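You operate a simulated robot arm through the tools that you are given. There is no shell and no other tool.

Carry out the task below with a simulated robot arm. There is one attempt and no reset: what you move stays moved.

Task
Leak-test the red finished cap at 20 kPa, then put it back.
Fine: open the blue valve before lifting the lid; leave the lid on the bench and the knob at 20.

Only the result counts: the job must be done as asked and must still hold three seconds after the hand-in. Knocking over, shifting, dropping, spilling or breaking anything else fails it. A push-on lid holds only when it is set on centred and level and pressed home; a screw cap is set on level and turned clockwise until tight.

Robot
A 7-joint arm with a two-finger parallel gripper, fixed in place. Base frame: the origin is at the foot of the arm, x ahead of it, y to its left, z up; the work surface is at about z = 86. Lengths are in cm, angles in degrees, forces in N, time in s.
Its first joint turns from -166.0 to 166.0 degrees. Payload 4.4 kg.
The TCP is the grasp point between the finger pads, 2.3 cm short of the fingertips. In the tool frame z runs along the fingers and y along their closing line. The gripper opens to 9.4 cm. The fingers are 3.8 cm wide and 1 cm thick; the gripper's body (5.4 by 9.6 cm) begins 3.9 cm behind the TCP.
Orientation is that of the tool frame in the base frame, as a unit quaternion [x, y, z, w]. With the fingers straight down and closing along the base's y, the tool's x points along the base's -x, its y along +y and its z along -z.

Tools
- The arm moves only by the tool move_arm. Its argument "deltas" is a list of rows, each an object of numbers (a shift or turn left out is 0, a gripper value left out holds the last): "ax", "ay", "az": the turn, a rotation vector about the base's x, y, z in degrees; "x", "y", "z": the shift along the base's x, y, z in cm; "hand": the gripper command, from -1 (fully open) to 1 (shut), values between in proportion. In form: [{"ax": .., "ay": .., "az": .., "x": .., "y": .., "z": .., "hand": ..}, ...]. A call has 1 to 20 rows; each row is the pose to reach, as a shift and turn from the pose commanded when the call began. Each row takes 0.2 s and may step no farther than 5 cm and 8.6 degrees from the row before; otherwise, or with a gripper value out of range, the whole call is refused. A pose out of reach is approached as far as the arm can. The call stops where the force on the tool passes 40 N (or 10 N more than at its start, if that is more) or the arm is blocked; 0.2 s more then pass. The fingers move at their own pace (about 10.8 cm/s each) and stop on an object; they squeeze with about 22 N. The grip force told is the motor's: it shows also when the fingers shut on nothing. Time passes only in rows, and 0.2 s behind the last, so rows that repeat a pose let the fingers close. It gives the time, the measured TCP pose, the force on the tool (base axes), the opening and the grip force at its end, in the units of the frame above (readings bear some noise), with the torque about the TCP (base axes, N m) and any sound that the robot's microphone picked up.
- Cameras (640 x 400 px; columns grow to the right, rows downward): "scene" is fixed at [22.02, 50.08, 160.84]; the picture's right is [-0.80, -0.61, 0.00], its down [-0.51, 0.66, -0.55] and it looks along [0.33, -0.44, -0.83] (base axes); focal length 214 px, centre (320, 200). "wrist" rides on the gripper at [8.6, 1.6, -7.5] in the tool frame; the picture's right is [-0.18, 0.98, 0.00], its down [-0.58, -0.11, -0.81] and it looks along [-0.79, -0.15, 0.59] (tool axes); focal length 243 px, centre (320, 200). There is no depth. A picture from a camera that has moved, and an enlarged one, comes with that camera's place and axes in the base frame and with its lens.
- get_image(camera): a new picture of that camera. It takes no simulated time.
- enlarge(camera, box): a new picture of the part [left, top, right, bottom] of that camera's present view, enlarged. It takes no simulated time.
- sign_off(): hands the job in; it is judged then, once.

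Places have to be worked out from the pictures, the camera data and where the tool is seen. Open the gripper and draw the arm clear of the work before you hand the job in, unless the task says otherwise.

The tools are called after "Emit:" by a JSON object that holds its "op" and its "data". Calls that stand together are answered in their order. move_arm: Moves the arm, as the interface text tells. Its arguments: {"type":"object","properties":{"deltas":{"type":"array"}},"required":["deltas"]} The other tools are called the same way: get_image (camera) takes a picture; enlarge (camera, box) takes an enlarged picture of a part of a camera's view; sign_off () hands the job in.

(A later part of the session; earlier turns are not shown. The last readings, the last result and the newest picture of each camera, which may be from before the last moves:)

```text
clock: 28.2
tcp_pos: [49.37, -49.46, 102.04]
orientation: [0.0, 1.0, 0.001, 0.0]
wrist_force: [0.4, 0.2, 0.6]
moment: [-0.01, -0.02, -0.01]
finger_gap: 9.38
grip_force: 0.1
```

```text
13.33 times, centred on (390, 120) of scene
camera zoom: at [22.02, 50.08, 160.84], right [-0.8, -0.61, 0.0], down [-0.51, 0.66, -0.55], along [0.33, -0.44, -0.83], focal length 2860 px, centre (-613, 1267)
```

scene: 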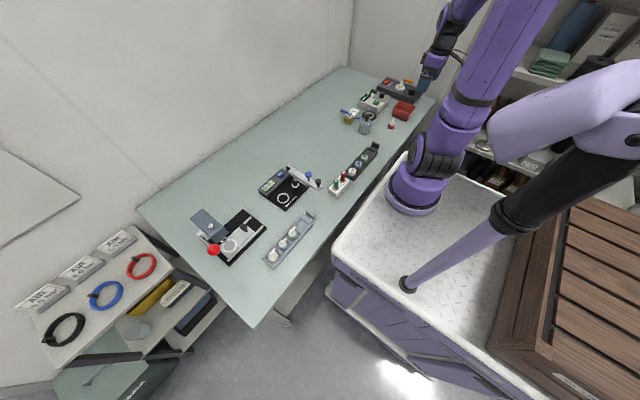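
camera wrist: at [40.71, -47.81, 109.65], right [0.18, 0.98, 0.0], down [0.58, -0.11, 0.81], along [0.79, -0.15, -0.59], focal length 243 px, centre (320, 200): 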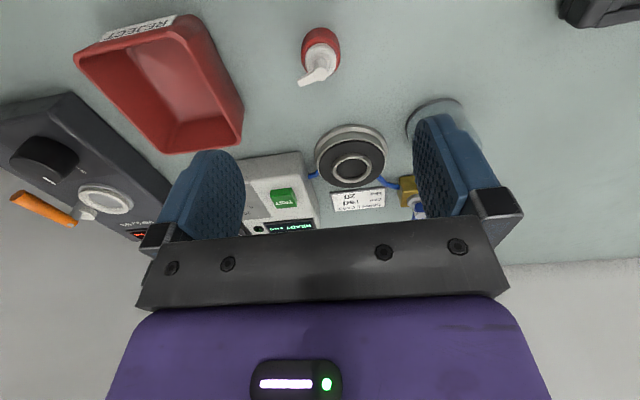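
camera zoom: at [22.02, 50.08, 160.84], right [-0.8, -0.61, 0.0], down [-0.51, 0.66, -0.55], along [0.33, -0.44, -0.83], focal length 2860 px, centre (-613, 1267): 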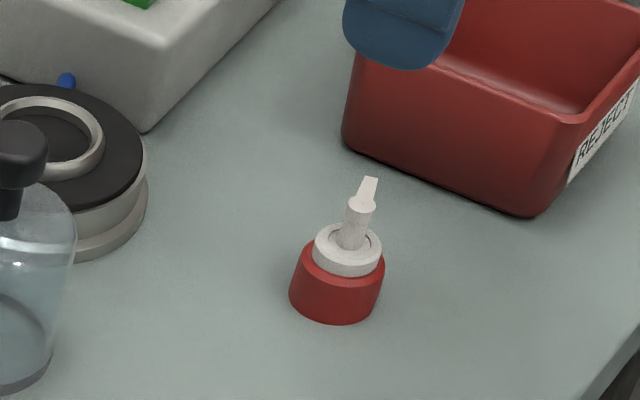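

Cap: red body about 3.4 cm across and 1.7 cm tall (z 86–87.7), collar above, nozzle to 90.7, spout pointing mainly -y. I rotate the tool +100° so the fingers close across the spout, staying at height.

Emit:
{"op": "move_arm", "data": {"deltas": [{"az": 8}, {"az": 16}, {"az": 24}, {"az": 32}, {"az": 40}, {"az": 48}, {"az": 56}, {"az": 64}, {"az": 72}, {"az": 80}, {"az": 88}, {"az": 96, "x": 0.15, "y": -0.1}, {"az": 100, "x": 0.15, "y": -0.1}, {"az": 100, "x": 0.15, "y": -0.1}, {"az": 100, "x": 0.15, "y": -0.1}]}}

Emit:
{"op": "get_image", "data": {"camera": "wrist"}}

Emit:
{"op": "enlarge", "data": {"camera": "wrist", "box": [260, 20, 380, 120]}}

```text
clock: 31.4
tcp_pos: [49.48, -49.53, 102.07]
orientation: [0.766, -0.643, 0.0, 0.0]
wrist_force: [-0.5, 0.5, 0.1]
moment: [0.01, -0.04, -0.01]
finger_gap: 9.4
grip_force: 0.0
```

```text
taken
camera wrist: at [49.49, -58.22, 109.59], right [-1.0, 0.01, 0.0], down [0.01, 0.59, 0.81], along [0.01, 0.81, -0.59], focal length 243 px, centre (320, 200)
```

wrist: 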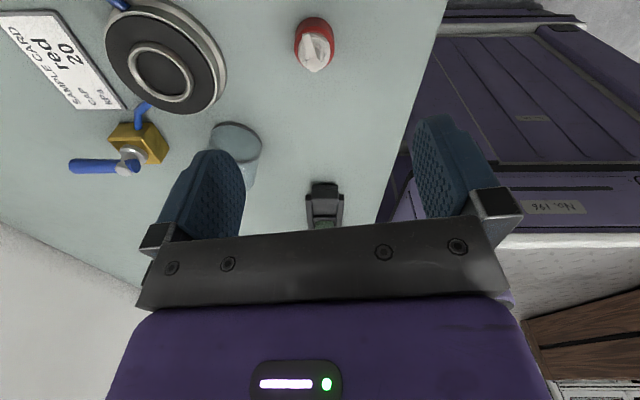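

```text
4.00 times, centred on (320, 70) of wrist
camera zoom: at [49.49, -58.22, 109.59], right [-1.0, 0.01, 0.0], down [0.01, 0.59, 0.81], along [0.01, 0.81, -0.59], focal length 970 px, centre (320, 720)
```

zoom: 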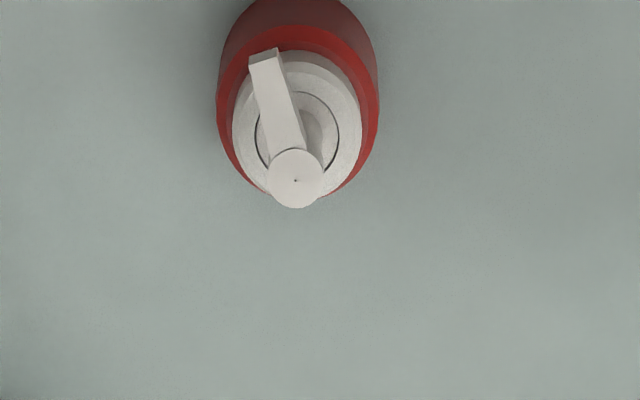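

The cap axis is at about (49.9, -49.55), well between the fingers' approach lines and with the spout clear. I descend with fingertips about 0.9 cm above the bench.

Emit:
{"op": "move_arm", "data": {"deltas": [{"x": 0.15, "z": -3}, {"x": 0.15, "z": -6}, {"x": 0.15, "z": -9}, {"x": 0.15, "z": -11}, {"x": 0.15, "z": -12}, {"x": 0.15, "z": -12.7}, {"x": 0.15, "z": -12.7}]}}

Emit:
{"op": "get_image", "data": {"camera": "wrist"}}

Emit:
{"op": "enlarge", "data": {"camera": "scene", "box": [370, 95, 420, 135]}}

```text
clock: 33.0
tcp_pos: [49.71, -49.57, 89.55]
orientation: [0.766, -0.643, 0.001, 0.0]
wrist_force: [-0.3, -0.4, 0.6]
moment: [0.02, -0.03, -0.03]
finger_gap: 9.37
grip_force: 0.0
```

```text
taken
camera wrist: at [49.67, -58.3, 97.04], right [-1.0, 0.01, 0.0], down [0.01, 0.59, 0.81], along [0.01, 0.81, -0.59], focal length 243 px, centre (320, 200)
```

wrist: 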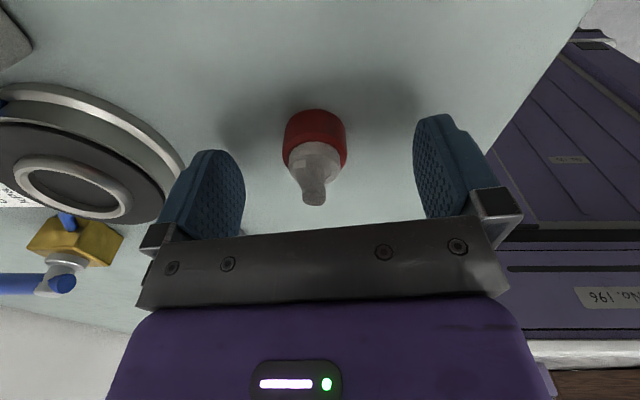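

```text
10.00 times, centred on (395, 115) of scene
camera zoom: at [22.02, 50.08, 160.84], right [-0.8, -0.61, 0.0], down [-0.51, 0.66, -0.55], along [0.33, -0.44, -0.83], focal length 2145 px, centre (-430, 1050)
```

zoom: 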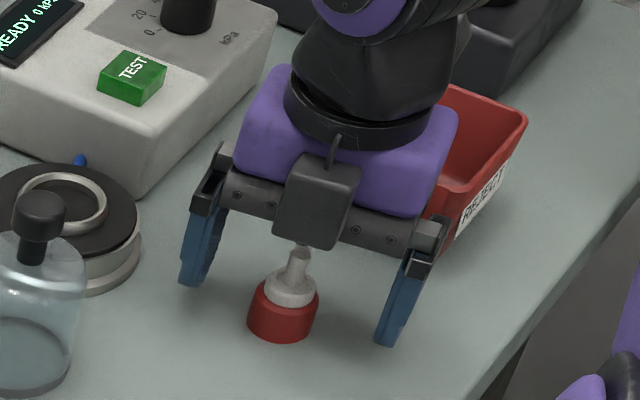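

The fingers straddle the cap cleanly. I close the gripper on the red body.

Emit:
{"op": "move_arm", "data": {"deltas": [{"hand": 0}, {"hand": 0.3}, {"hand": 0.6}, {"hand": 1}, {"hand": 1}, {"hand": 1}]}}

Emit:
{"op": "enlarge", "data": {"camera": "wrist", "box": [240, 80, 400, 240]}}

```text
clock: 34.4
tcp_pos: [49.72, -49.47, 89.5]
orientation: [0.766, -0.643, 0.0, 0.0]
wrist_force: [-0.7, 0.0, 0.5]
moment: [0.02, 0.0, 0.0]
finger_gap: 3.16
grip_force: 10.1
```

```text
2.50 times, centred on (320, 160) of wrist
camera zoom: at [49.67, -58.3, 97.05], right [-1.0, 0.01, 0.0], down [0.01, 0.59, 0.81], along [0.01, 0.81, -0.59], focal length 606 px, centre (320, 300)
```

zoom: 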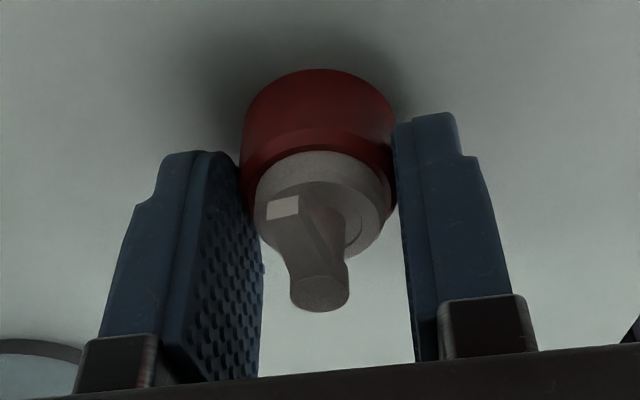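

Grip force is only 10 N; I hold to see whether it builds.

Emit:
{"op": "move_arm", "data": {"deltas": [{"hand": 1}, {"hand": 1}, {"hand": 1}]}}

```text
clock: 35.2
tcp_pos: [49.67, -49.49, 89.5]
orientation: [0.766, -0.642, -0.001, 0.0]
wrist_force: [-0.2, -0.2, 0.3]
moment: [-0.03, 0.02, -0.02]
finger_gap: 3.16
grip_force: 9.8
```

Grip force stays at 10 N, so I suspect only the rim's chamfer is held; I reopen, lower 0.4 cm and regrip.

Emit:
{"op": "move_arm", "data": {"deltas": [{"hand": -0.1}, {"hand": -0.1}, {"z": -0.2, "hand": -0.1}, {"z": -0.4, "hand": -0.1}, {"z": -0.4, "hand": 0.3}, {"z": -0.4, "hand": 1}, {"z": -0.4, "hand": 1}, {"z": -0.4, "hand": 1}, {"z": -0.4, "hand": 1}]}}

Emit:
{"op": "enlarge", "data": {"camera": "wrist", "box": [240, 80, 400, 240]}}

```text
clock: 37.2
tcp_pos: [49.67, -49.58, 89.04]
orientation: [0.766, -0.643, 0.0, 0.0]
wrist_force: [0.1, 0.2, 0.3]
moment: [-0.01, 0.01, 0.02]
finger_gap: 3.18
grip_force: 10.1
```

```text
2.50 times, centred on (320, 160) of wrist
camera zoom: at [49.63, -58.33, 96.61], right [-1.0, 0.01, 0.0], down [0.01, 0.59, 0.81], along [0.01, 0.81, -0.59], focal length 606 px, centre (320, 300)
```

zoom: 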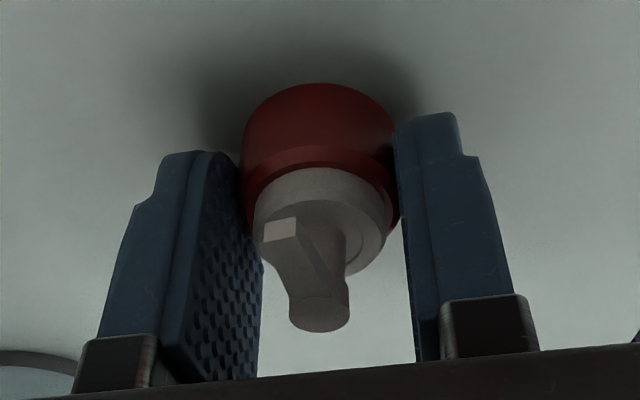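

The gap is the same (3.17 cm), so it's simply the cap's cylinder with a gentle grip. The seat ring on the plate is ~0.8 cm tall, so I regrip 0.2 cm higher and lift.

Emit:
{"op": "move_arm", "data": {"deltas": [{"hand": -0.1}, {"hand": -0.1}, {"z": 0.2, "hand": -0.1}, {"z": 0.2, "hand": 0.3}, {"z": 0.2, "hand": 1}, {"z": 0.2, "hand": 1}, {"z": 0.2, "hand": 1}, {"z": 0.7, "hand": 1}, {"z": 1.5, "hand": 1}, {"z": 2.2, "hand": 1}, {"z": 2.2, "hand": 1}]}}

Emit:
{"op": "enlarge", "data": {"camera": "wrist", "box": [240, 80, 400, 240]}}

Emit:
{"op": "enlarge", "data": {"camera": "scene", "box": [370, 95, 420, 135]}}

```text
clock: 39.6
tcp_pos: [49.71, -49.39, 91.22]
orientation: [0.766, -0.643, 0.001, 0.0]
wrist_force: [-0.3, -0.7, 0.3]
moment: [-0.01, 0.02, 0.02]
finger_gap: 3.18
grip_force: 9.9
```

```text
2.50 times, centred on (320, 160) of wrist
camera zoom: at [49.58, -58.19, 98.77], right [-1.0, 0.01, 0.0], down [0.01, 0.59, 0.81], along [0.01, 0.81, -0.59], focal length 606 px, centre (320, 300)
```

zoom: 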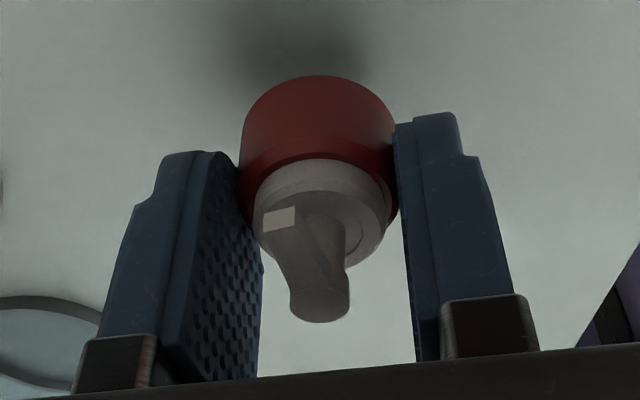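

```text
10.00 times, centred on (395, 115) of scene
camera zoom: at [22.02, 50.08, 160.84], right [-0.8, -0.61, 0.0], down [-0.51, 0.66, -0.55], along [0.33, -0.44, -0.83], focal length 2145 px, centre (-430, 1050)
```

zoom: 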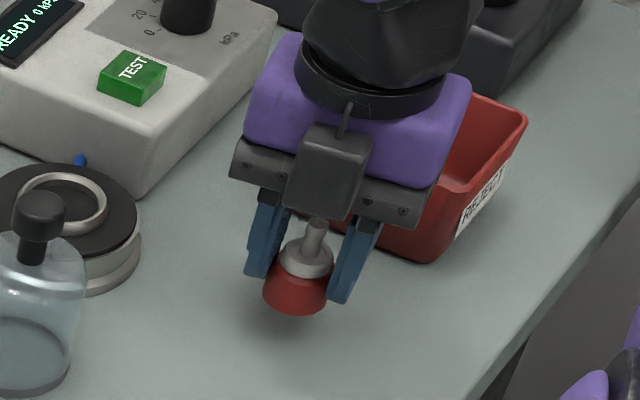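

The cap is held upright and centred. I raise it and carry it over the plate centre (62.65, -47.9).

Emit:
{"op": "move_arm", "data": {"deltas": [{"z": 3}, {"z": 6}, {"x": 3, "y": 0.4, "z": 6}, {"x": 6.5, "y": 0.8, "z": 6}, {"x": 10, "y": 1.2, "z": 6}, {"x": 12.95, "y": 1.57, "z": 6}, {"x": 12.95, "y": 1.57, "z": 6}, {"x": 12.95, "y": 1.57, "z": 6}]}}

Emit:
{"op": "get_image", "data": {"camera": "wrist"}}

Emit:
{"op": "enlarge", "data": {"camera": "wrist", "box": [240, 20, 400, 180]}}

Emit:
{"op": "enlarge", "data": {"camera": "scene", "box": [345, 95, 395, 135]}}

```text
clock: 41.4
tcp_pos: [62.69, -47.83, 97.1]
orientation: [0.766, -0.643, 0.0, 0.0]
wrist_force: [0.2, -0.9, 0.2]
moment: [0.01, 0.01, 0.0]
finger_gap: 3.18
grip_force: 9.8
```

```text
taken
camera wrist: at [62.61, -56.69, 104.67], right [-1.0, 0.01, 0.0], down [0.01, 0.59, 0.81], along [0.01, 0.81, -0.59], focal length 243 px, centre (320, 200)
```

wrist: 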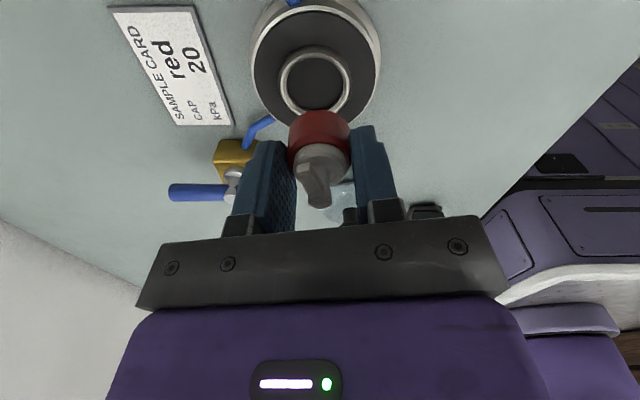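

```text
2.50 times, centred on (320, 100) of wrist
camera zoom: at [62.61, -56.69, 104.67], right [-1.0, 0.01, 0.0], down [0.01, 0.59, 0.81], along [0.01, 0.81, -0.59], focal length 606 px, centre (320, 450)
```

zoom: 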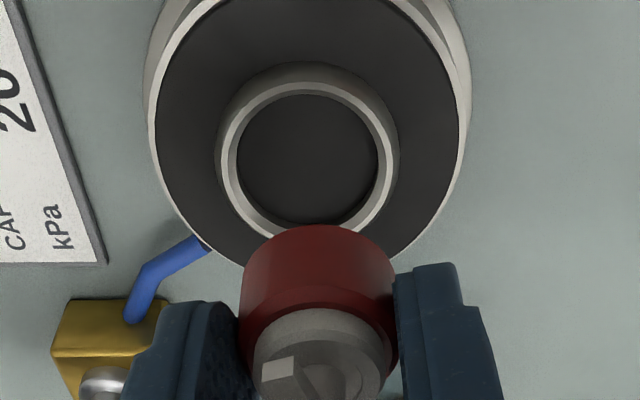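

```text
10.00 times, centred on (370, 115) of scene
camera zoom: at [22.02, 50.08, 160.84], right [-0.8, -0.61, 0.0], down [-0.51, 0.66, -0.55], along [0.33, -0.44, -0.83], focal length 2145 px, centre (-180, 1050)
```

zoom: 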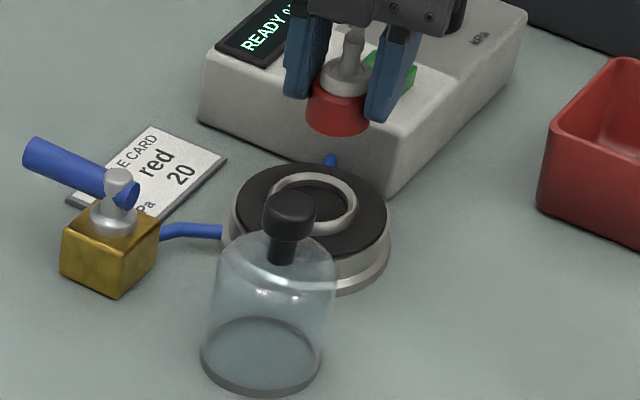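

The ring's centre column shows it about 0.3 cm further in +x than the held cap. I correct by x +0.3, y -0.15 and lower to just above the ring to compare at close range.

Emit:
{"op": "move_arm", "data": {"deltas": [{"x": 0.15, "y": -0.1, "z": -1}, {"x": 0.3, "y": -0.15, "z": -2.5}, {"x": 0.3, "y": -0.15, "z": -3.6}, {"x": 0.3, "y": -0.15, "z": -3.6}, {"x": 0.3, "y": -0.15, "z": -3.6}]}}

Emit:
{"op": "enlarge", "data": {"camera": "wrist", "box": [240, 60, 400, 220]}}

Emit:
{"op": "enlarge", "data": {"camera": "scene", "box": [345, 95, 395, 135]}}

```text
clock: 42.6
tcp_pos: [63.08, -48.13, 93.59]
orientation: [0.766, -0.643, 0.0, 0.0]
wrist_force: [1.1, 0.5, -0.2]
moment: [-0.01, -0.01, -0.01]
finger_gap: 3.19
grip_force: 10.0
```

```text
2.50 times, centred on (320, 140) of wrist
camera zoom: at [62.98, -56.84, 101.07], right [-1.0, 0.01, 0.0], down [0.01, 0.59, 0.81], along [0.01, 0.81, -0.59], focal length 606 px, centre (320, 350)
```

zoom: 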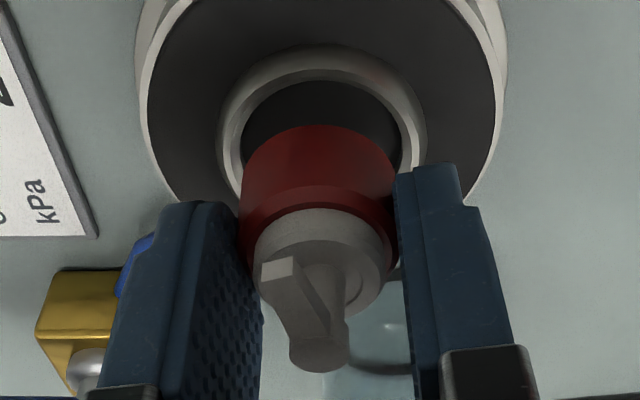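

```text
10.00 times, centred on (370, 115) of scene
camera zoom: at [22.02, 50.08, 160.84], right [-0.8, -0.61, 0.0], down [-0.51, 0.66, -0.55], along [0.33, -0.44, -0.83], focal length 2145 px, centre (-180, 1050)
```

zoom: 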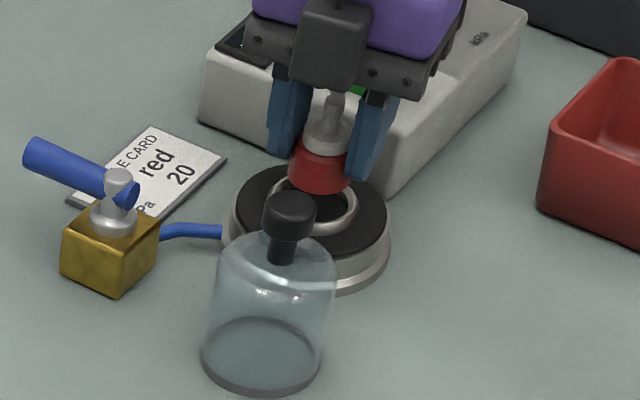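

Cap and ring now line up within ~0.1 cm. I lower gently toward the seat.

Emit:
{"op": "move_arm", "data": {"deltas": [{"z": -0.6}, {"z": -1.2}, {"z": -1.5}, {"z": -1.7}, {"z": -1.7}]}}

Emit:
{"op": "enlarge", "data": {"camera": "wrist", "box": [240, 60, 400, 220]}}

```text
clock: 43.8
tcp_pos: [63.0, -48.09, 91.94]
orientation: [0.766, -0.643, -0.001, 0.0]
wrist_force: [-0.2, -0.3, 0.0]
moment: [0.05, -0.02, 0.0]
finger_gap: 3.19
grip_force: 9.8
```

```text
2.50 times, centred on (320, 140) of wrist
camera zoom: at [62.95, -56.85, 99.45], right [-1.0, 0.01, 0.0], down [0.01, 0.59, 0.81], along [0.01, 0.81, -0.59], focal length 606 px, centre (320, 350)
```

zoom: 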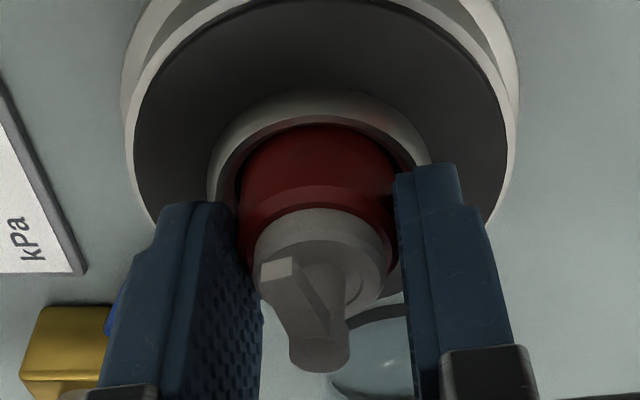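

The cap is entering the ring with no contact force. I continue down in 0.1 cm steps watching the force.

Emit:
{"op": "move_arm", "data": {"deltas": [{"z": -0.1}, {"z": -0.2}, {"z": -0.2}]}}

Emit:
{"op": "move_arm", "data": {"deltas": [{"z": -0.1}, {"z": -0.2}, {"z": -0.2}]}}

```text
clock: 44.6
tcp_pos: [62.97, -48.12, 91.67]
orientation: [0.766, -0.642, -0.001, 0.0]
wrist_force: [-0.3, -1.0, -0.2]
moment: [-0.01, 0.02, 0.01]
finger_gap: 3.18
grip_force: 10.5
```

```text
clock: 45.4
tcp_pos: [62.98, -48.0, 91.55]
orientation: [0.766, -0.643, 0.0, -0.001]
wrist_force: [0.8, -1.3, 10.1]
moment: [-0.02, -0.08, -0.01]
finger_gap: 3.18
grip_force: 9.8
```

Contact at 10 N with the cap bottom near z 88.3. I check the view before releasing.

Emit:
{"op": "enlarge", "data": {"camera": "wrist", "box": [260, 80, 380, 200]}}

Emit:
{"op": "enlarge", "data": {"camera": "scene", "box": [350, 100, 390, 130]}}

```text
3.33 times, centred on (320, 140) of wrist
camera zoom: at [62.86, -56.81, 99.08], right [-1.0, 0.01, 0.0], down [0.01, 0.59, 0.81], along [0.01, 0.81, -0.59], focal length 809 px, centre (320, 400)
```

zoom: 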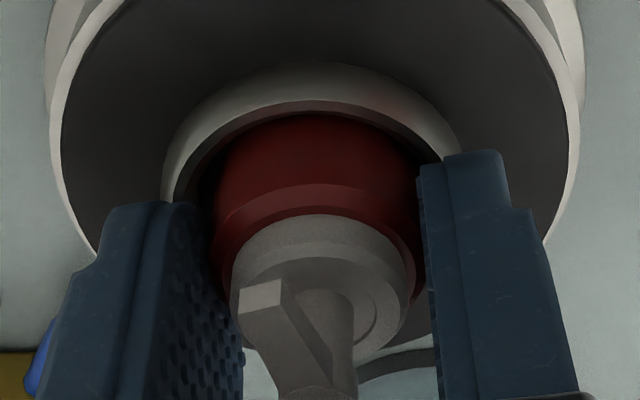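

```text
13.33 times, centred on (370, 115) of scene
camera zoom: at [22.02, 50.08, 160.84], right [-0.8, -0.61, 0.0], down [-0.51, 0.66, -0.55], along [0.33, -0.44, -0.83], focal length 2860 px, centre (-347, 1333)
```

zoom: 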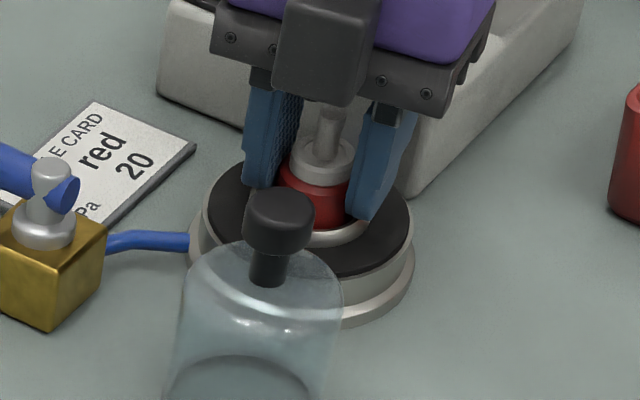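

The cap sits inside the ring. I release and rise straight up.

Emit:
{"op": "move_arm", "data": {"deltas": [{"z": 0.1, "hand": 0.3}, {"z": 0.1, "hand": 0}, {"z": 0.1, "hand": 0}, {"z": 0.1, "hand": 0}, {"z": 2}, {"z": 5}, {"z": 9}, {"z": 9}]}}

Emit:
{"op": "enlarge", "data": {"camera": "wrist", "box": [220, 0, 420, 160]}}

Emit:
{"op": "enlarge", "data": {"camera": "scene", "box": [340, 95, 390, 140]}}

```text
clock: 47.2
tcp_pos: [63.2, -48.15, 100.39]
orientation: [0.766, -0.643, -0.001, 0.0]
wrist_force: [-0.5, -0.1, 0.2]
moment: [0.05, 0.0, 0.02]
finger_gap: 4.7
grip_force: 0.1
```

```text
2.50 times, centred on (320, 80) of wrist
camera zoom: at [63.16, -56.89, 107.92], right [-1.0, 0.01, 0.0], down [0.01, 0.59, 0.81], along [0.01, 0.81, -0.59], focal length 606 px, centre (320, 500)
```

zoom: 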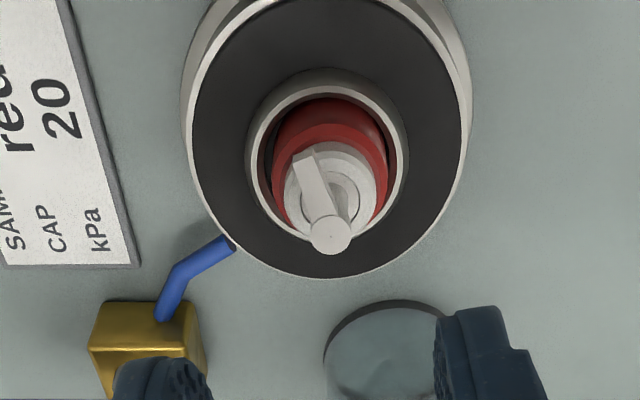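

```text
8.89 times, centred on (365, 118) of scene
camera zoom: at [22.02, 50.08, 160.84], right [-0.8, -0.61, 0.0], down [-0.51, 0.66, -0.55], along [0.33, -0.44, -0.83], focal length 1906 px, centre (-80, 933)
```

zoom: 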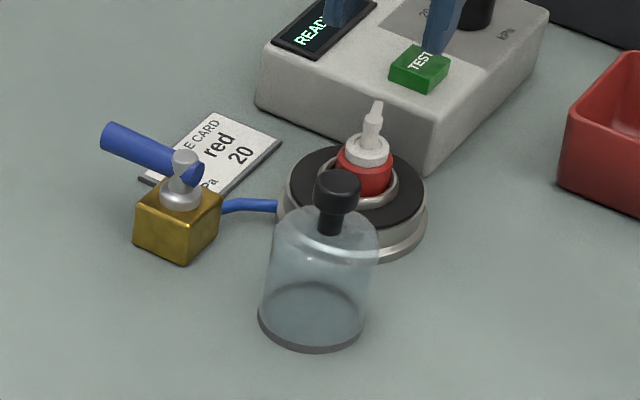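

The cap stands upright in the seat ring (centre ≈ (63.0, -48.2)). Next I hover over the bell lid's black knob.

Emit:
{"op": "move_arm", "data": {"deltas": [{"z": 2}, {"z": 4}, {"x": -1, "y": 3, "z": 4}, {"x": -2, "y": 6, "z": 4}, {"x": -3.1, "y": 9.5, "z": 4}, {"x": -3.1, "y": 9.5, "z": 4}, {"x": -3.1, "y": 9.5, "z": 4}]}}

Emit:
{"op": "get_image", "data": {"camera": "wrist"}}

Emit:
{"op": "enlarge", "data": {"camera": "wrist", "box": [240, 20, 400, 140]}}

```text
clock: 48.8
tcp_pos: [60.09, -38.69, 104.37]
orientation: [0.766, -0.643, 0.0, -0.001]
wrist_force: [-0.4, -0.1, -0.2]
moment: [0.03, 0.03, 0.0]
finger_gap: 4.71
grip_force: 0.1
```

```text
taken
camera wrist: at [59.93, -47.38, 111.96], right [-1.0, 0.01, 0.0], down [0.01, 0.59, 0.81], along [0.01, 0.81, -0.59], focal length 243 px, centre (320, 200)
```

wrist: 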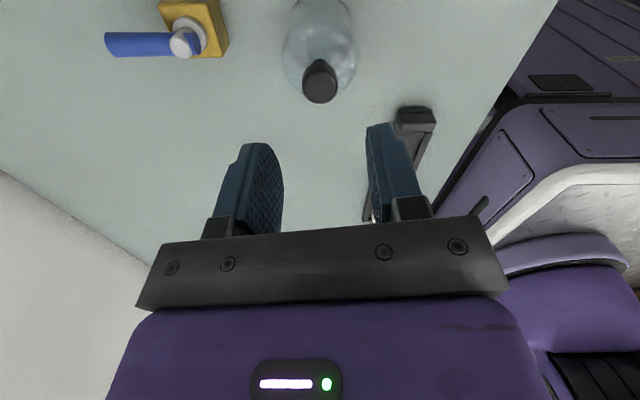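

```text
3.33 times, centred on (320, 80) of wrist
camera zoom: at [59.93, -47.38, 111.96], right [-1.0, 0.01, 0.0], down [0.01, 0.59, 0.81], along [0.01, 0.81, -0.59], focal length 809 px, centre (320, 600)
```

zoom: 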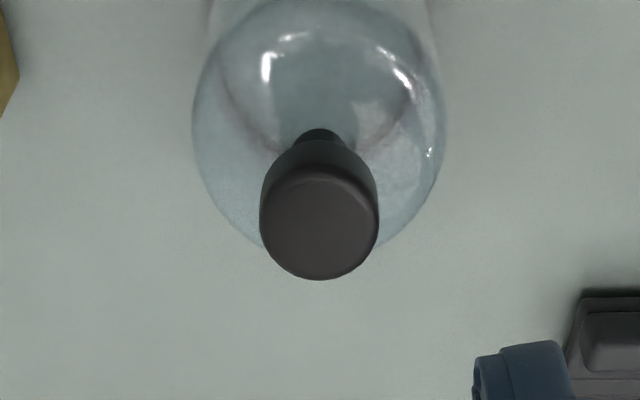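

The lid knob is aligned in x; in y it is about +0.5 cm ahead, at (60.1, -38.15), top z ≈ 95. I shift and descend in stages.

Emit:
{"op": "move_arm", "data": {"deltas": [{"y": 0.5, "z": -2.5}, {"y": 0.5, "z": -5}, {"y": 0.5, "z": -7}, {"y": 0.5, "z": -7}, {"y": 0.5, "z": -7}]}}

Emit:
{"op": "get_image", "data": {"camera": "wrist"}}

Emit:
{"op": "enlarge", "data": {"camera": "scene", "box": [340, 85, 390, 135]}}

```text
clock: 50.0
tcp_pos: [59.66, -38.07, 97.41]
orientation: [0.766, -0.642, 0.0, 0.0]
wrist_force: [-0.2, -0.3, 0.2]
moment: [0.0, 0.01, -0.04]
finger_gap: 4.73
grip_force: 0.0
```

```text
taken
camera wrist: at [59.62, -46.87, 105.09], right [-1.0, 0.01, 0.0], down [0.01, 0.59, 0.81], along [0.01, 0.81, -0.59], focal length 243 px, centre (320, 200)
```

wrist: 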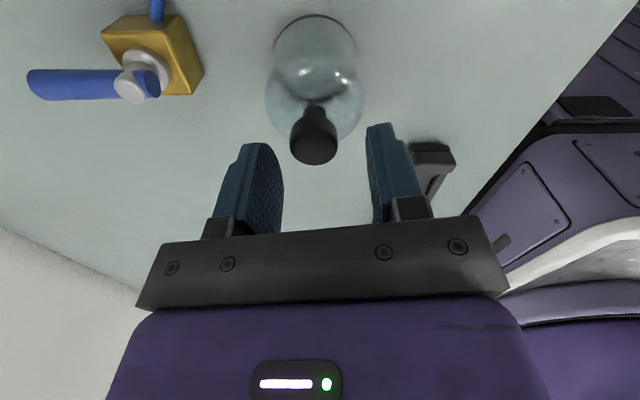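

```text
8.00 times, centred on (365, 110) of scene
camera zoom: at [22.02, 50.08, 160.84], right [-0.8, -0.61, 0.0], down [-0.51, 0.66, -0.55], along [0.33, -0.44, -0.83], focal length 1716 px, centre (-40, 920)
```

zoom: 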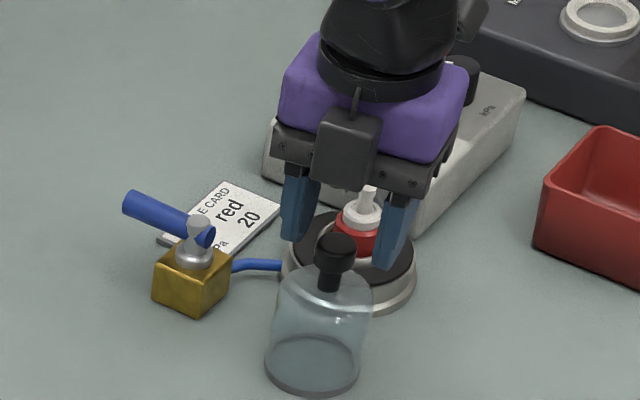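

Knob is ~0.3 cm toward +x of the tool; I correct and go down to grip height, then close.

Emit:
{"op": "move_arm", "data": {"deltas": [{"x": 0.3, "y": 0.05, "z": -1}, {"x": 0.3, "y": 0.05, "z": -2}, {"x": 0.3, "y": 0.05, "z": -2.7}, {"x": 0.3, "y": 0.05, "z": -2.7}]}}

Emit:
{"op": "enlarge", "data": {"camera": "wrist", "box": [240, 80, 400, 240]}}

Emit:
{"op": "enlarge", "data": {"camera": "scene", "box": [340, 95, 380, 135]}}

```text
clock: 51.0
tcp_pos: [59.99, -38.11, 94.95]
orientation: [0.766, -0.643, 0.0, 0.0]
wrist_force: [-0.8, -0.3, 0.9]
moment: [0.05, -0.01, -0.02]
finger_gap: 4.72
grip_force: 0.0
```

```text
2.50 times, centred on (320, 160) of wrist
camera zoom: at [60.05, -46.89, 102.44], right [-1.0, 0.01, 0.0], down [0.01, 0.59, 0.81], along [0.01, 0.81, -0.59], focal length 606 px, centre (320, 300)
```

zoom: 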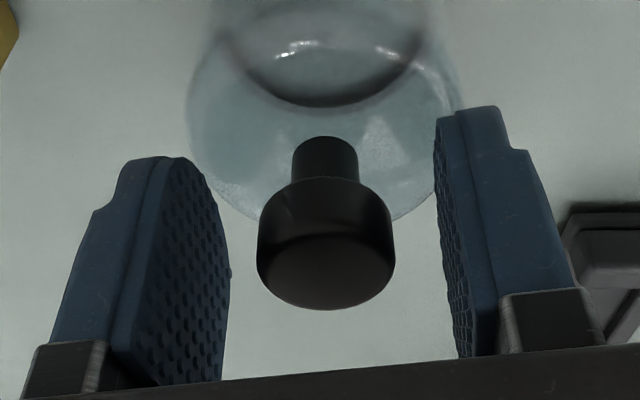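

```text
10.00 times, centred on (360, 115) of scene
camera zoom: at [22.02, 50.08, 160.84], right [-0.8, -0.61, 0.0], down [-0.51, 0.66, -0.55], along [0.33, -0.44, -0.83], focal length 2145 px, centre (-80, 1050)
```

zoom: 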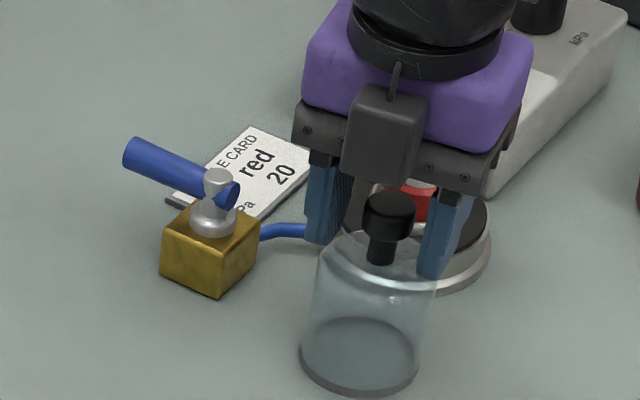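

Fingers straddle the lid's knob head, dome top is ≈ 92.0. I lower 0.3 cm, nudge slightly, and close.

Emit:
{"op": "move_arm", "data": {"deltas": [{"x": -0.1, "y": 0.15, "z": -0.3}, {"x": -0.1, "y": 0.15, "z": -0.3, "hand": 0.2}, {"x": -0.1, "y": 0.15, "z": -0.3, "hand": 0.5}, {"x": -0.1, "y": 0.15, "z": -0.3, "hand": 1}, {"x": -0.1, "y": 0.15, "z": -0.3, "hand": 1}, {"x": -0.1, "y": 0.15, "z": -0.3, "hand": 1}]}}

Emit:
{"op": "enlarge", "data": {"camera": "wrist", "box": [240, 80, 400, 240]}}

```text
clock: 52.4
tcp_pos: [59.98, -37.89, 94.6]
orientation: [0.766, -0.643, 0.002, 0.0]
wrist_force: [2.1, -1.2, 27.5]
moment: [-0.06, 0.16, -0.03]
finger_gap: 2.48
grip_force: 21.7
```

```text
2.50 times, centred on (320, 160) of wrist
camera zoom: at [59.91, -46.66, 102.17], right [-1.0, 0.01, 0.0], down [0.01, 0.59, 0.81], along [0.01, 0.81, -0.59], focal length 606 px, centre (320, 300)
```

zoom: 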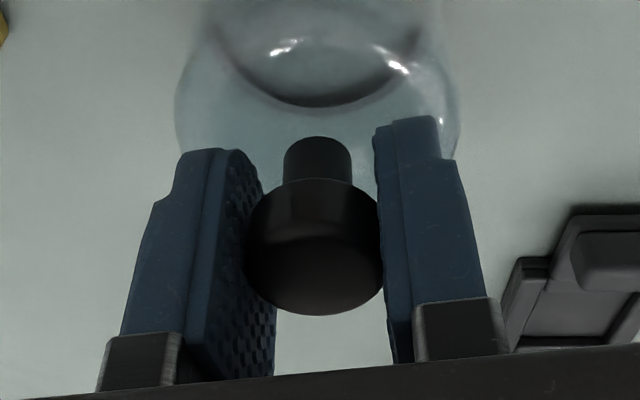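

The lid knob is gripped (gap 2.48); the fingertips press lightly on the dome, so I lift gently now.

Emit:
{"op": "move_arm", "data": {"deltas": [{"z": 0.2}, {"z": 0.4}, {"z": 0.8}, {"z": 1.5}, {"z": 2.0}, {"z": 2.0}]}}

Emit:
{"op": "enlarge", "data": {"camera": "scene", "box": [340, 95, 380, 135]}}

Emit:
{"op": "enlarge", "data": {"camera": "wrist", "box": [240, 80, 400, 240]}}

```text
clock: 53.8
tcp_pos: [60.05, -37.86, 96.49]
orientation: [0.766, -0.643, -0.001, 0.0]
wrist_force: [0.7, -0.3, -0.3]
moment: [0.01, -0.02, -0.01]
finger_gap: 2.45
grip_force: 21.9
```

```text
10.00 times, centred on (360, 115) of scene
camera zoom: at [22.02, 50.08, 160.84], right [-0.8, -0.61, 0.0], down [-0.51, 0.66, -0.55], along [0.33, -0.44, -0.83], focal length 2145 px, centre (-80, 1050)
```

zoom: 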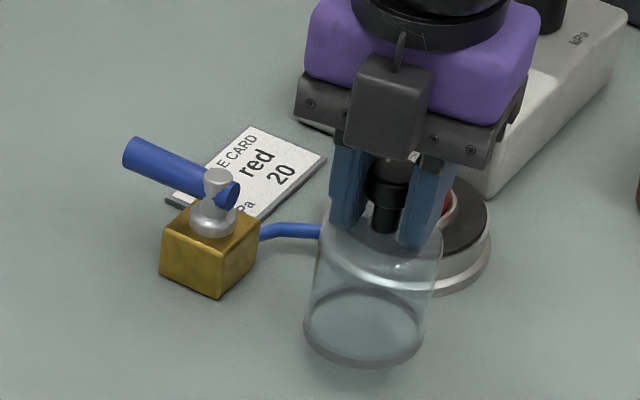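

```text
2.50 times, centred on (320, 160) of wrist
camera zoom: at [59.98, -46.59, 104.04], right [-1.0, 0.01, 0.0], down [0.01, 0.59, 0.81], along [0.01, 0.81, -0.59], focal length 606 px, centre (320, 300)
```

zoom: 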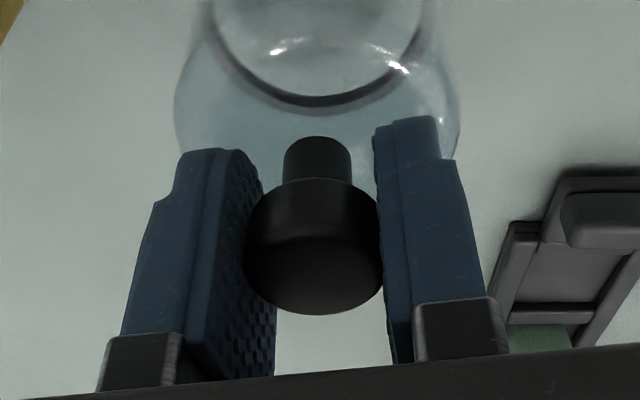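

The lid is lifted level. I raise it well above the cap's nozzle and carry it over the plate.

Emit:
{"op": "move_arm", "data": {"deltas": [{"z": 2.5}, {"z": 5}, {"z": 7.5}, {"z": 7.5, "x": 0.7, "y": -2.5}, {"z": 7.5, "x": 1.5, "y": -5}, {"z": 7.5, "x": 2.3, "y": -7.5}, {"z": 7.5, "x": 2.95, "y": -10.2}, {"z": 7.5, "x": 2.95, "y": -10.2}, {"z": 7.5, "x": 2.95, "y": -10.2}]}}

Emit:
{"op": "get_image", "data": {"camera": "wrist"}}

Emit:
{"op": "enlarge", "data": {"camera": "wrist", "box": [220, 0, 420, 160]}}

Emit:
{"op": "enlarge", "data": {"camera": "scene", "box": [340, 85, 400, 135]}}

```text
clock: 55.8
tcp_pos: [63.02, -48.01, 104.08]
orientation: [0.766, -0.643, -0.001, -0.001]
wrist_force: [-0.3, -0.1, -0.6]
moment: [-0.01, 0.03, 0.0]
finger_gap: 2.45
grip_force: 22.0
```

```text
taken
camera wrist: at [62.94, -56.78, 111.58], right [-1.0, 0.01, 0.0], down [0.01, 0.59, 0.81], along [0.01, 0.81, -0.59], focal length 243 px, centre (320, 200)
```

wrist: 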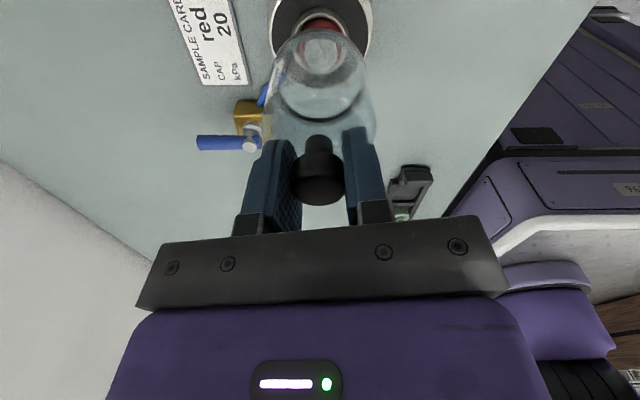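

```text
2.50 times, centred on (320, 80) of wrist
camera zoom: at [62.94, -56.78, 111.58], right [-1.0, 0.01, 0.0], down [0.01, 0.59, 0.81], along [0.01, 0.81, -0.59], focal length 606 px, centre (320, 500)
```

zoom: 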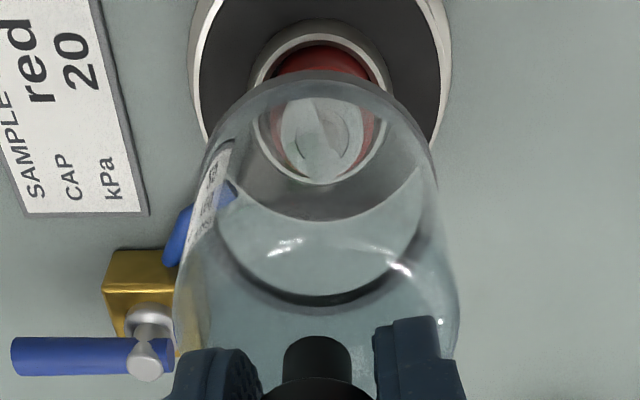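

```text
8.00 times, centred on (370, 110) of scene
camera zoom: at [22.02, 50.08, 160.84], right [-0.8, -0.61, 0.0], down [-0.51, 0.66, -0.55], along [0.33, -0.44, -0.83], focal length 1716 px, centre (-80, 920)
```

zoom: 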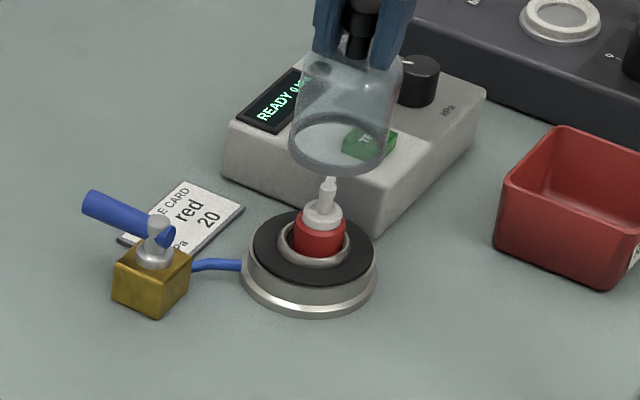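

The lid is centred over the cap in x. I lower it partway, around the nozzle, to check alignment near the plate.

Emit:
{"op": "move_arm", "data": {"deltas": [{"z": -1.5}, {"z": -3}, {"z": -4.5}, {"z": -5.6}, {"z": -5.6}, {"z": -5.6}]}}

Emit:
{"op": "enlarge", "data": {"camera": "wrist", "box": [220, 0, 420, 160]}}

Emit:
{"op": "enlarge", "data": {"camera": "scene", "box": [345, 90, 395, 130]}}

```text
clock: 57.2
tcp_pos: [63.06, -48.16, 98.53]
orientation: [0.766, -0.642, 0.0, -0.001]
wrist_force: [-0.5, -0.7, -0.9]
moment: [0.01, -0.01, 0.0]
finger_gap: 2.44
grip_force: 22.0
```

```text
2.50 times, centred on (320, 80) of wrist
camera zoom: at [62.94, -56.9, 106.03], right [-1.0, 0.01, 0.0], down [0.01, 0.59, 0.81], along [0.01, 0.81, -0.59], focal length 606 px, centre (320, 500)
```

zoom: 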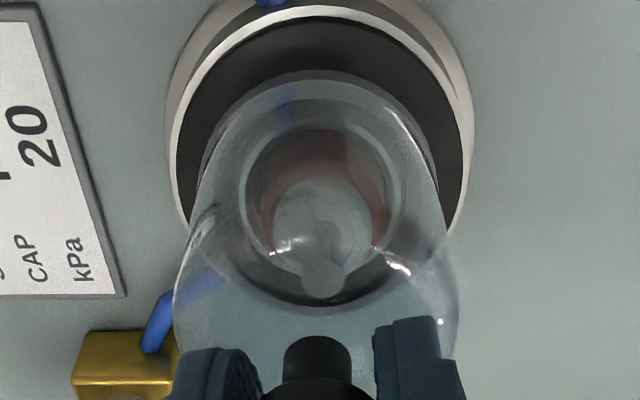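

```text
10.00 times, centred on (370, 110) of scene
camera zoom: at [22.02, 50.08, 160.84], right [-0.8, -0.61, 0.0], down [-0.51, 0.66, -0.55], along [0.33, -0.44, -0.83], focal length 2145 px, centre (-180, 1100)
```

zoom: 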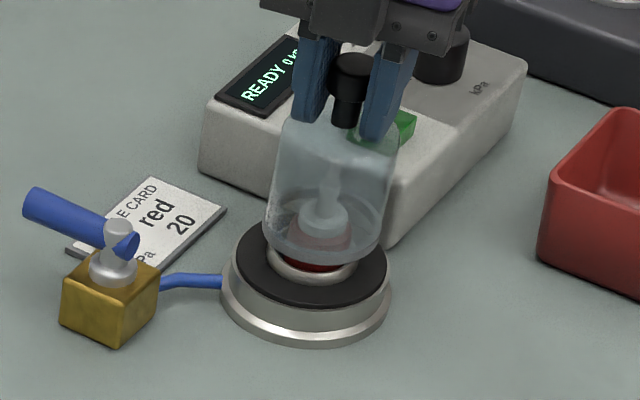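

I zoom closer on the lid's rim relative to the plate in both views to settle the centring.

Emit:
{"op": "enlarge", "data": {"camera": "scene", "box": [364, 104, 392, 126]}}

Emit:
{"op": "enlarge", "data": {"camera": "wrist", "box": [260, 10, 380, 90]}}

```text
16.00 times, centred on (378, 115) of scene
camera zoom: at [22.02, 50.08, 160.84], right [-0.8, -0.61, 0.0], down [-0.51, 0.66, -0.55], along [0.33, -0.44, -0.83], focal length 3432 px, centre (-608, 1560)
```

zoom: 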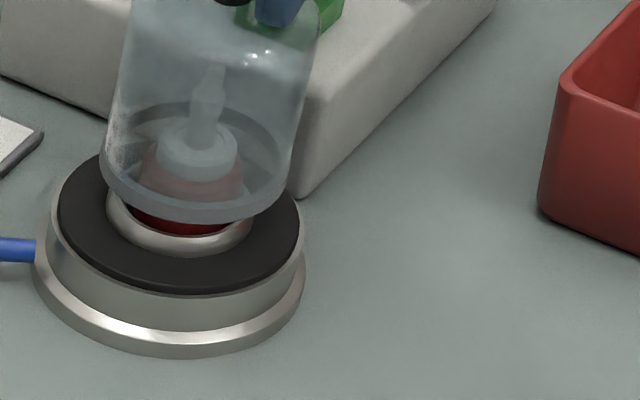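

```text
5.00 times, centred on (320, 50) of wrist
camera zoom: at [62.94, -56.9, 106.03], right [-1.0, 0.01, 0.0], down [0.01, 0.59, 0.81], along [0.01, 0.81, -0.59], focal length 1213 px, centre (320, 950)
```

zoom: 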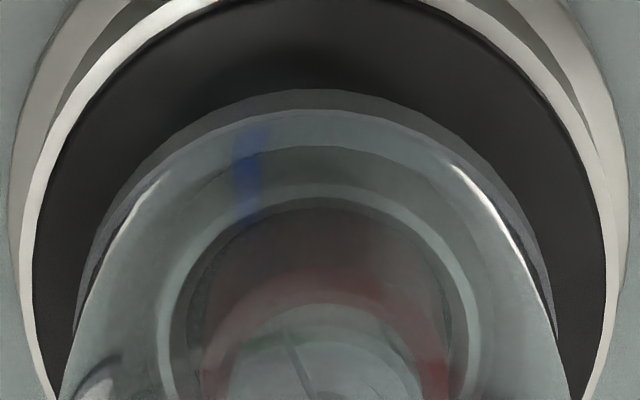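

Both views agree the lid is centred in x but sits ~0.5–0.7 cm too far toward -y. I shift +0.55 in y and lower to just above the rubber.

Emit:
{"op": "move_arm", "data": {"deltas": [{"y": 0.3}, {"y": 0.55}, {"y": 0.55, "z": -0.6}, {"y": 0.55, "z": -1.1}, {"y": 0.55, "z": -1.1}, {"y": 0.55, "z": -1.1}]}}

Emit:
{"op": "enlarge", "data": {"camera": "scene", "box": [356, 106, 384, 128]}}

Emit:
{"op": "enlarge", "data": {"camera": "wrist", "box": [240, 0, 400, 100]}}

```text
clock: 58.6
tcp_pos: [62.97, -47.44, 97.29]
orientation: [0.766, -0.643, 0.0, 0.0]
wrist_force: [0.1, -0.1, -1.0]
moment: [0.02, 0.03, -0.01]
finger_gap: 2.45
grip_force: 22.2
```

```text
16.00 times, centred on (370, 117) of scene
camera zoom: at [22.02, 50.08, 160.84], right [-0.8, -0.61, 0.0], down [-0.51, 0.66, -0.55], along [0.33, -0.44, -0.83], focal length 3432 px, centre (-480, 1528)
```

zoom: 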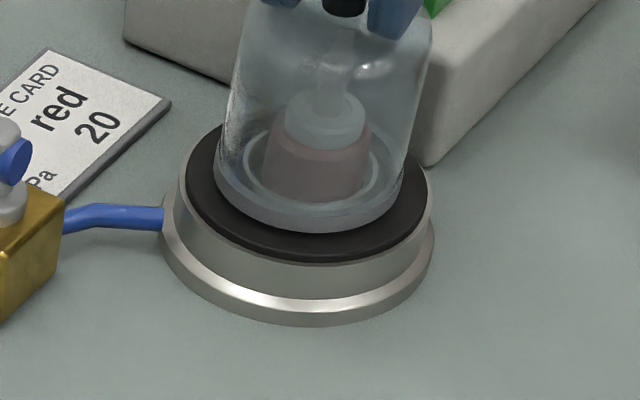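

```text
4.00 times, centred on (320, 50) of wrist
camera zoom: at [62.87, -56.28, 104.86], right [-1.0, 0.01, 0.0], down [0.01, 0.59, 0.81], along [0.01, 0.81, -0.59], focal length 970 px, centre (320, 800)
```

zoom: 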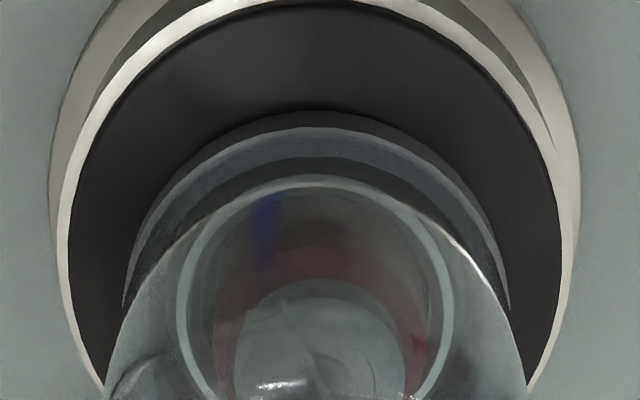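

The lid is now concentric with the plate within ~0.1 cm. I lower until contact and press lightly.

Emit:
{"op": "move_arm", "data": {"deltas": [{"z": -0.15}, {"z": -0.3}, {"z": -0.4}, {"z": -0.4}]}}

Emit:
{"op": "move_arm", "data": {"deltas": [{"z": -0.1}, {"z": -0.2}, {"z": -0.2}]}}

```text
clock: 59.6
tcp_pos: [63.06, -47.51, 96.99]
orientation: [0.766, -0.642, 0.001, 0.0]
wrist_force: [-5.1, 2.9, 20.4]
moment: [0.26, 0.36, 0.0]
finger_gap: 2.48
grip_force: 21.7
```

```text
clock: 60.2
tcp_pos: [63.09, -47.48, 97.04]
orientation: [0.766, -0.643, 0.002, 0.001]
wrist_force: [-3.4, 1.0, 15.6]
moment: [0.32, 0.37, 0.06]
finger_gap: 2.47
grip_force: 22.1
stopped in row 2: the force on the tool passed its limit at 43 N (the readings are from after the stop); the commanded pose is now the measured one
```

The lid is pressed onto the rubber (peak 43 N). I check it before releasing.

Emit:
{"op": "enlarge", "data": {"camera": "scene", "box": [356, 100, 384, 128]}}

Emit:
{"op": "enlarge", "data": {"camera": "wrist", "box": [240, 0, 400, 100]}}

```text
14.29 times, centred on (370, 114) of scene
camera zoom: at [22.02, 50.08, 160.84], right [-0.8, -0.61, 0.0], down [-0.51, 0.66, -0.55], along [0.33, -0.44, -0.83], focal length 3064 px, centre (-394, 1429)
```

zoom: 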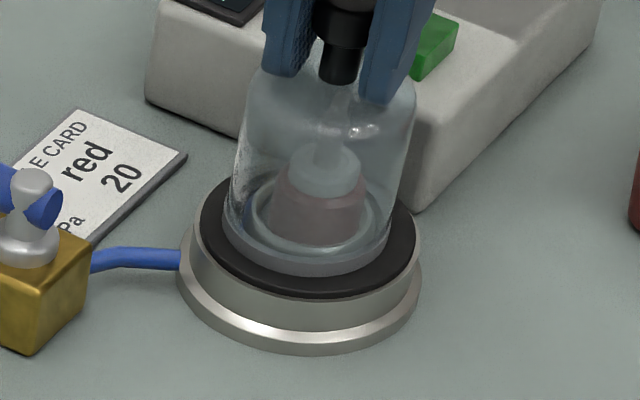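

```text
4.00 times, centred on (320, 50) of wrist
camera zoom: at [62.97, -56.3, 104.59], right [-1.0, 0.01, 0.0], down [0.0, 0.59, 0.8], along [0.01, 0.8, -0.59], focal length 970 px, centre (320, 800)
```

zoom: 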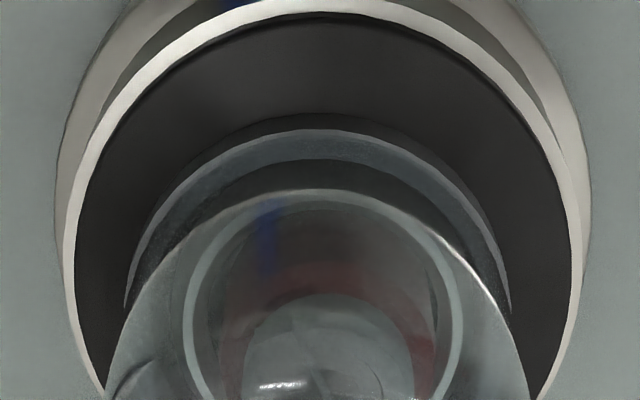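

Seated and concentric. I open the fingers and rise clear.

Emit:
{"op": "move_arm", "data": {"deltas": [{"hand": 0.3}, {"hand": 0}, {"hand": 0}, {"z": 1}, {"z": 3}, {"z": 6}, {"z": 9}, {"z": 9}]}}

Emit:
{"op": "enlarge", "data": {"camera": "scene", "box": [340, 90, 390, 130]}}

Emit:
{"op": "get_image", "data": {"camera": "wrist"}}

```text
clock: 62.0
tcp_pos: [63.18, -47.44, 105.9]
orientation: [0.766, -0.643, 0.002, 0.0]
wrist_force: [0.1, -0.4, -0.5]
moment: [-0.03, -0.02, -0.06]
finger_gap: 4.73
grip_force: 0.1
```

```text
10.00 times, centred on (365, 110) of scene
camera zoom: at [22.02, 50.08, 160.84], right [-0.8, -0.61, 0.0], down [-0.51, 0.66, -0.55], along [0.33, -0.44, -0.83], focal length 2145 px, centre (-130, 1100)
```

zoom: 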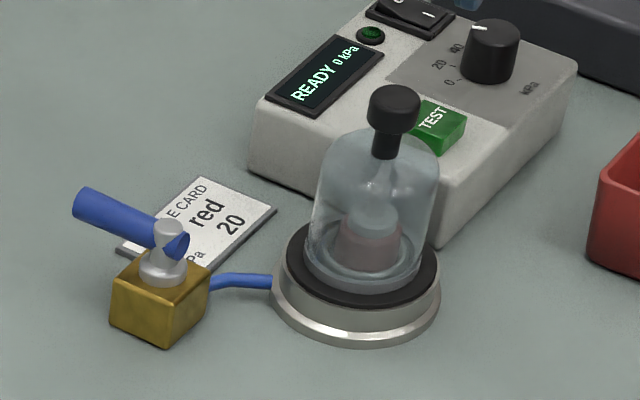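

```text
taken
camera wrist: at [63.09, -56.21, 113.49], right [-1.0, 0.01, 0.0], down [0.01, 0.59, 0.81], along [0.01, 0.81, -0.59], focal length 243 px, centre (320, 200)
```

wrist: 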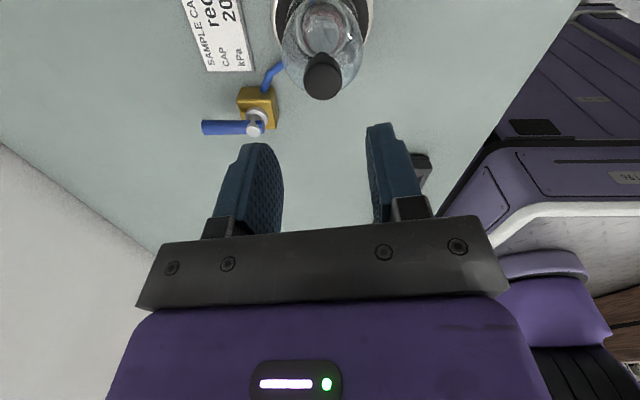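

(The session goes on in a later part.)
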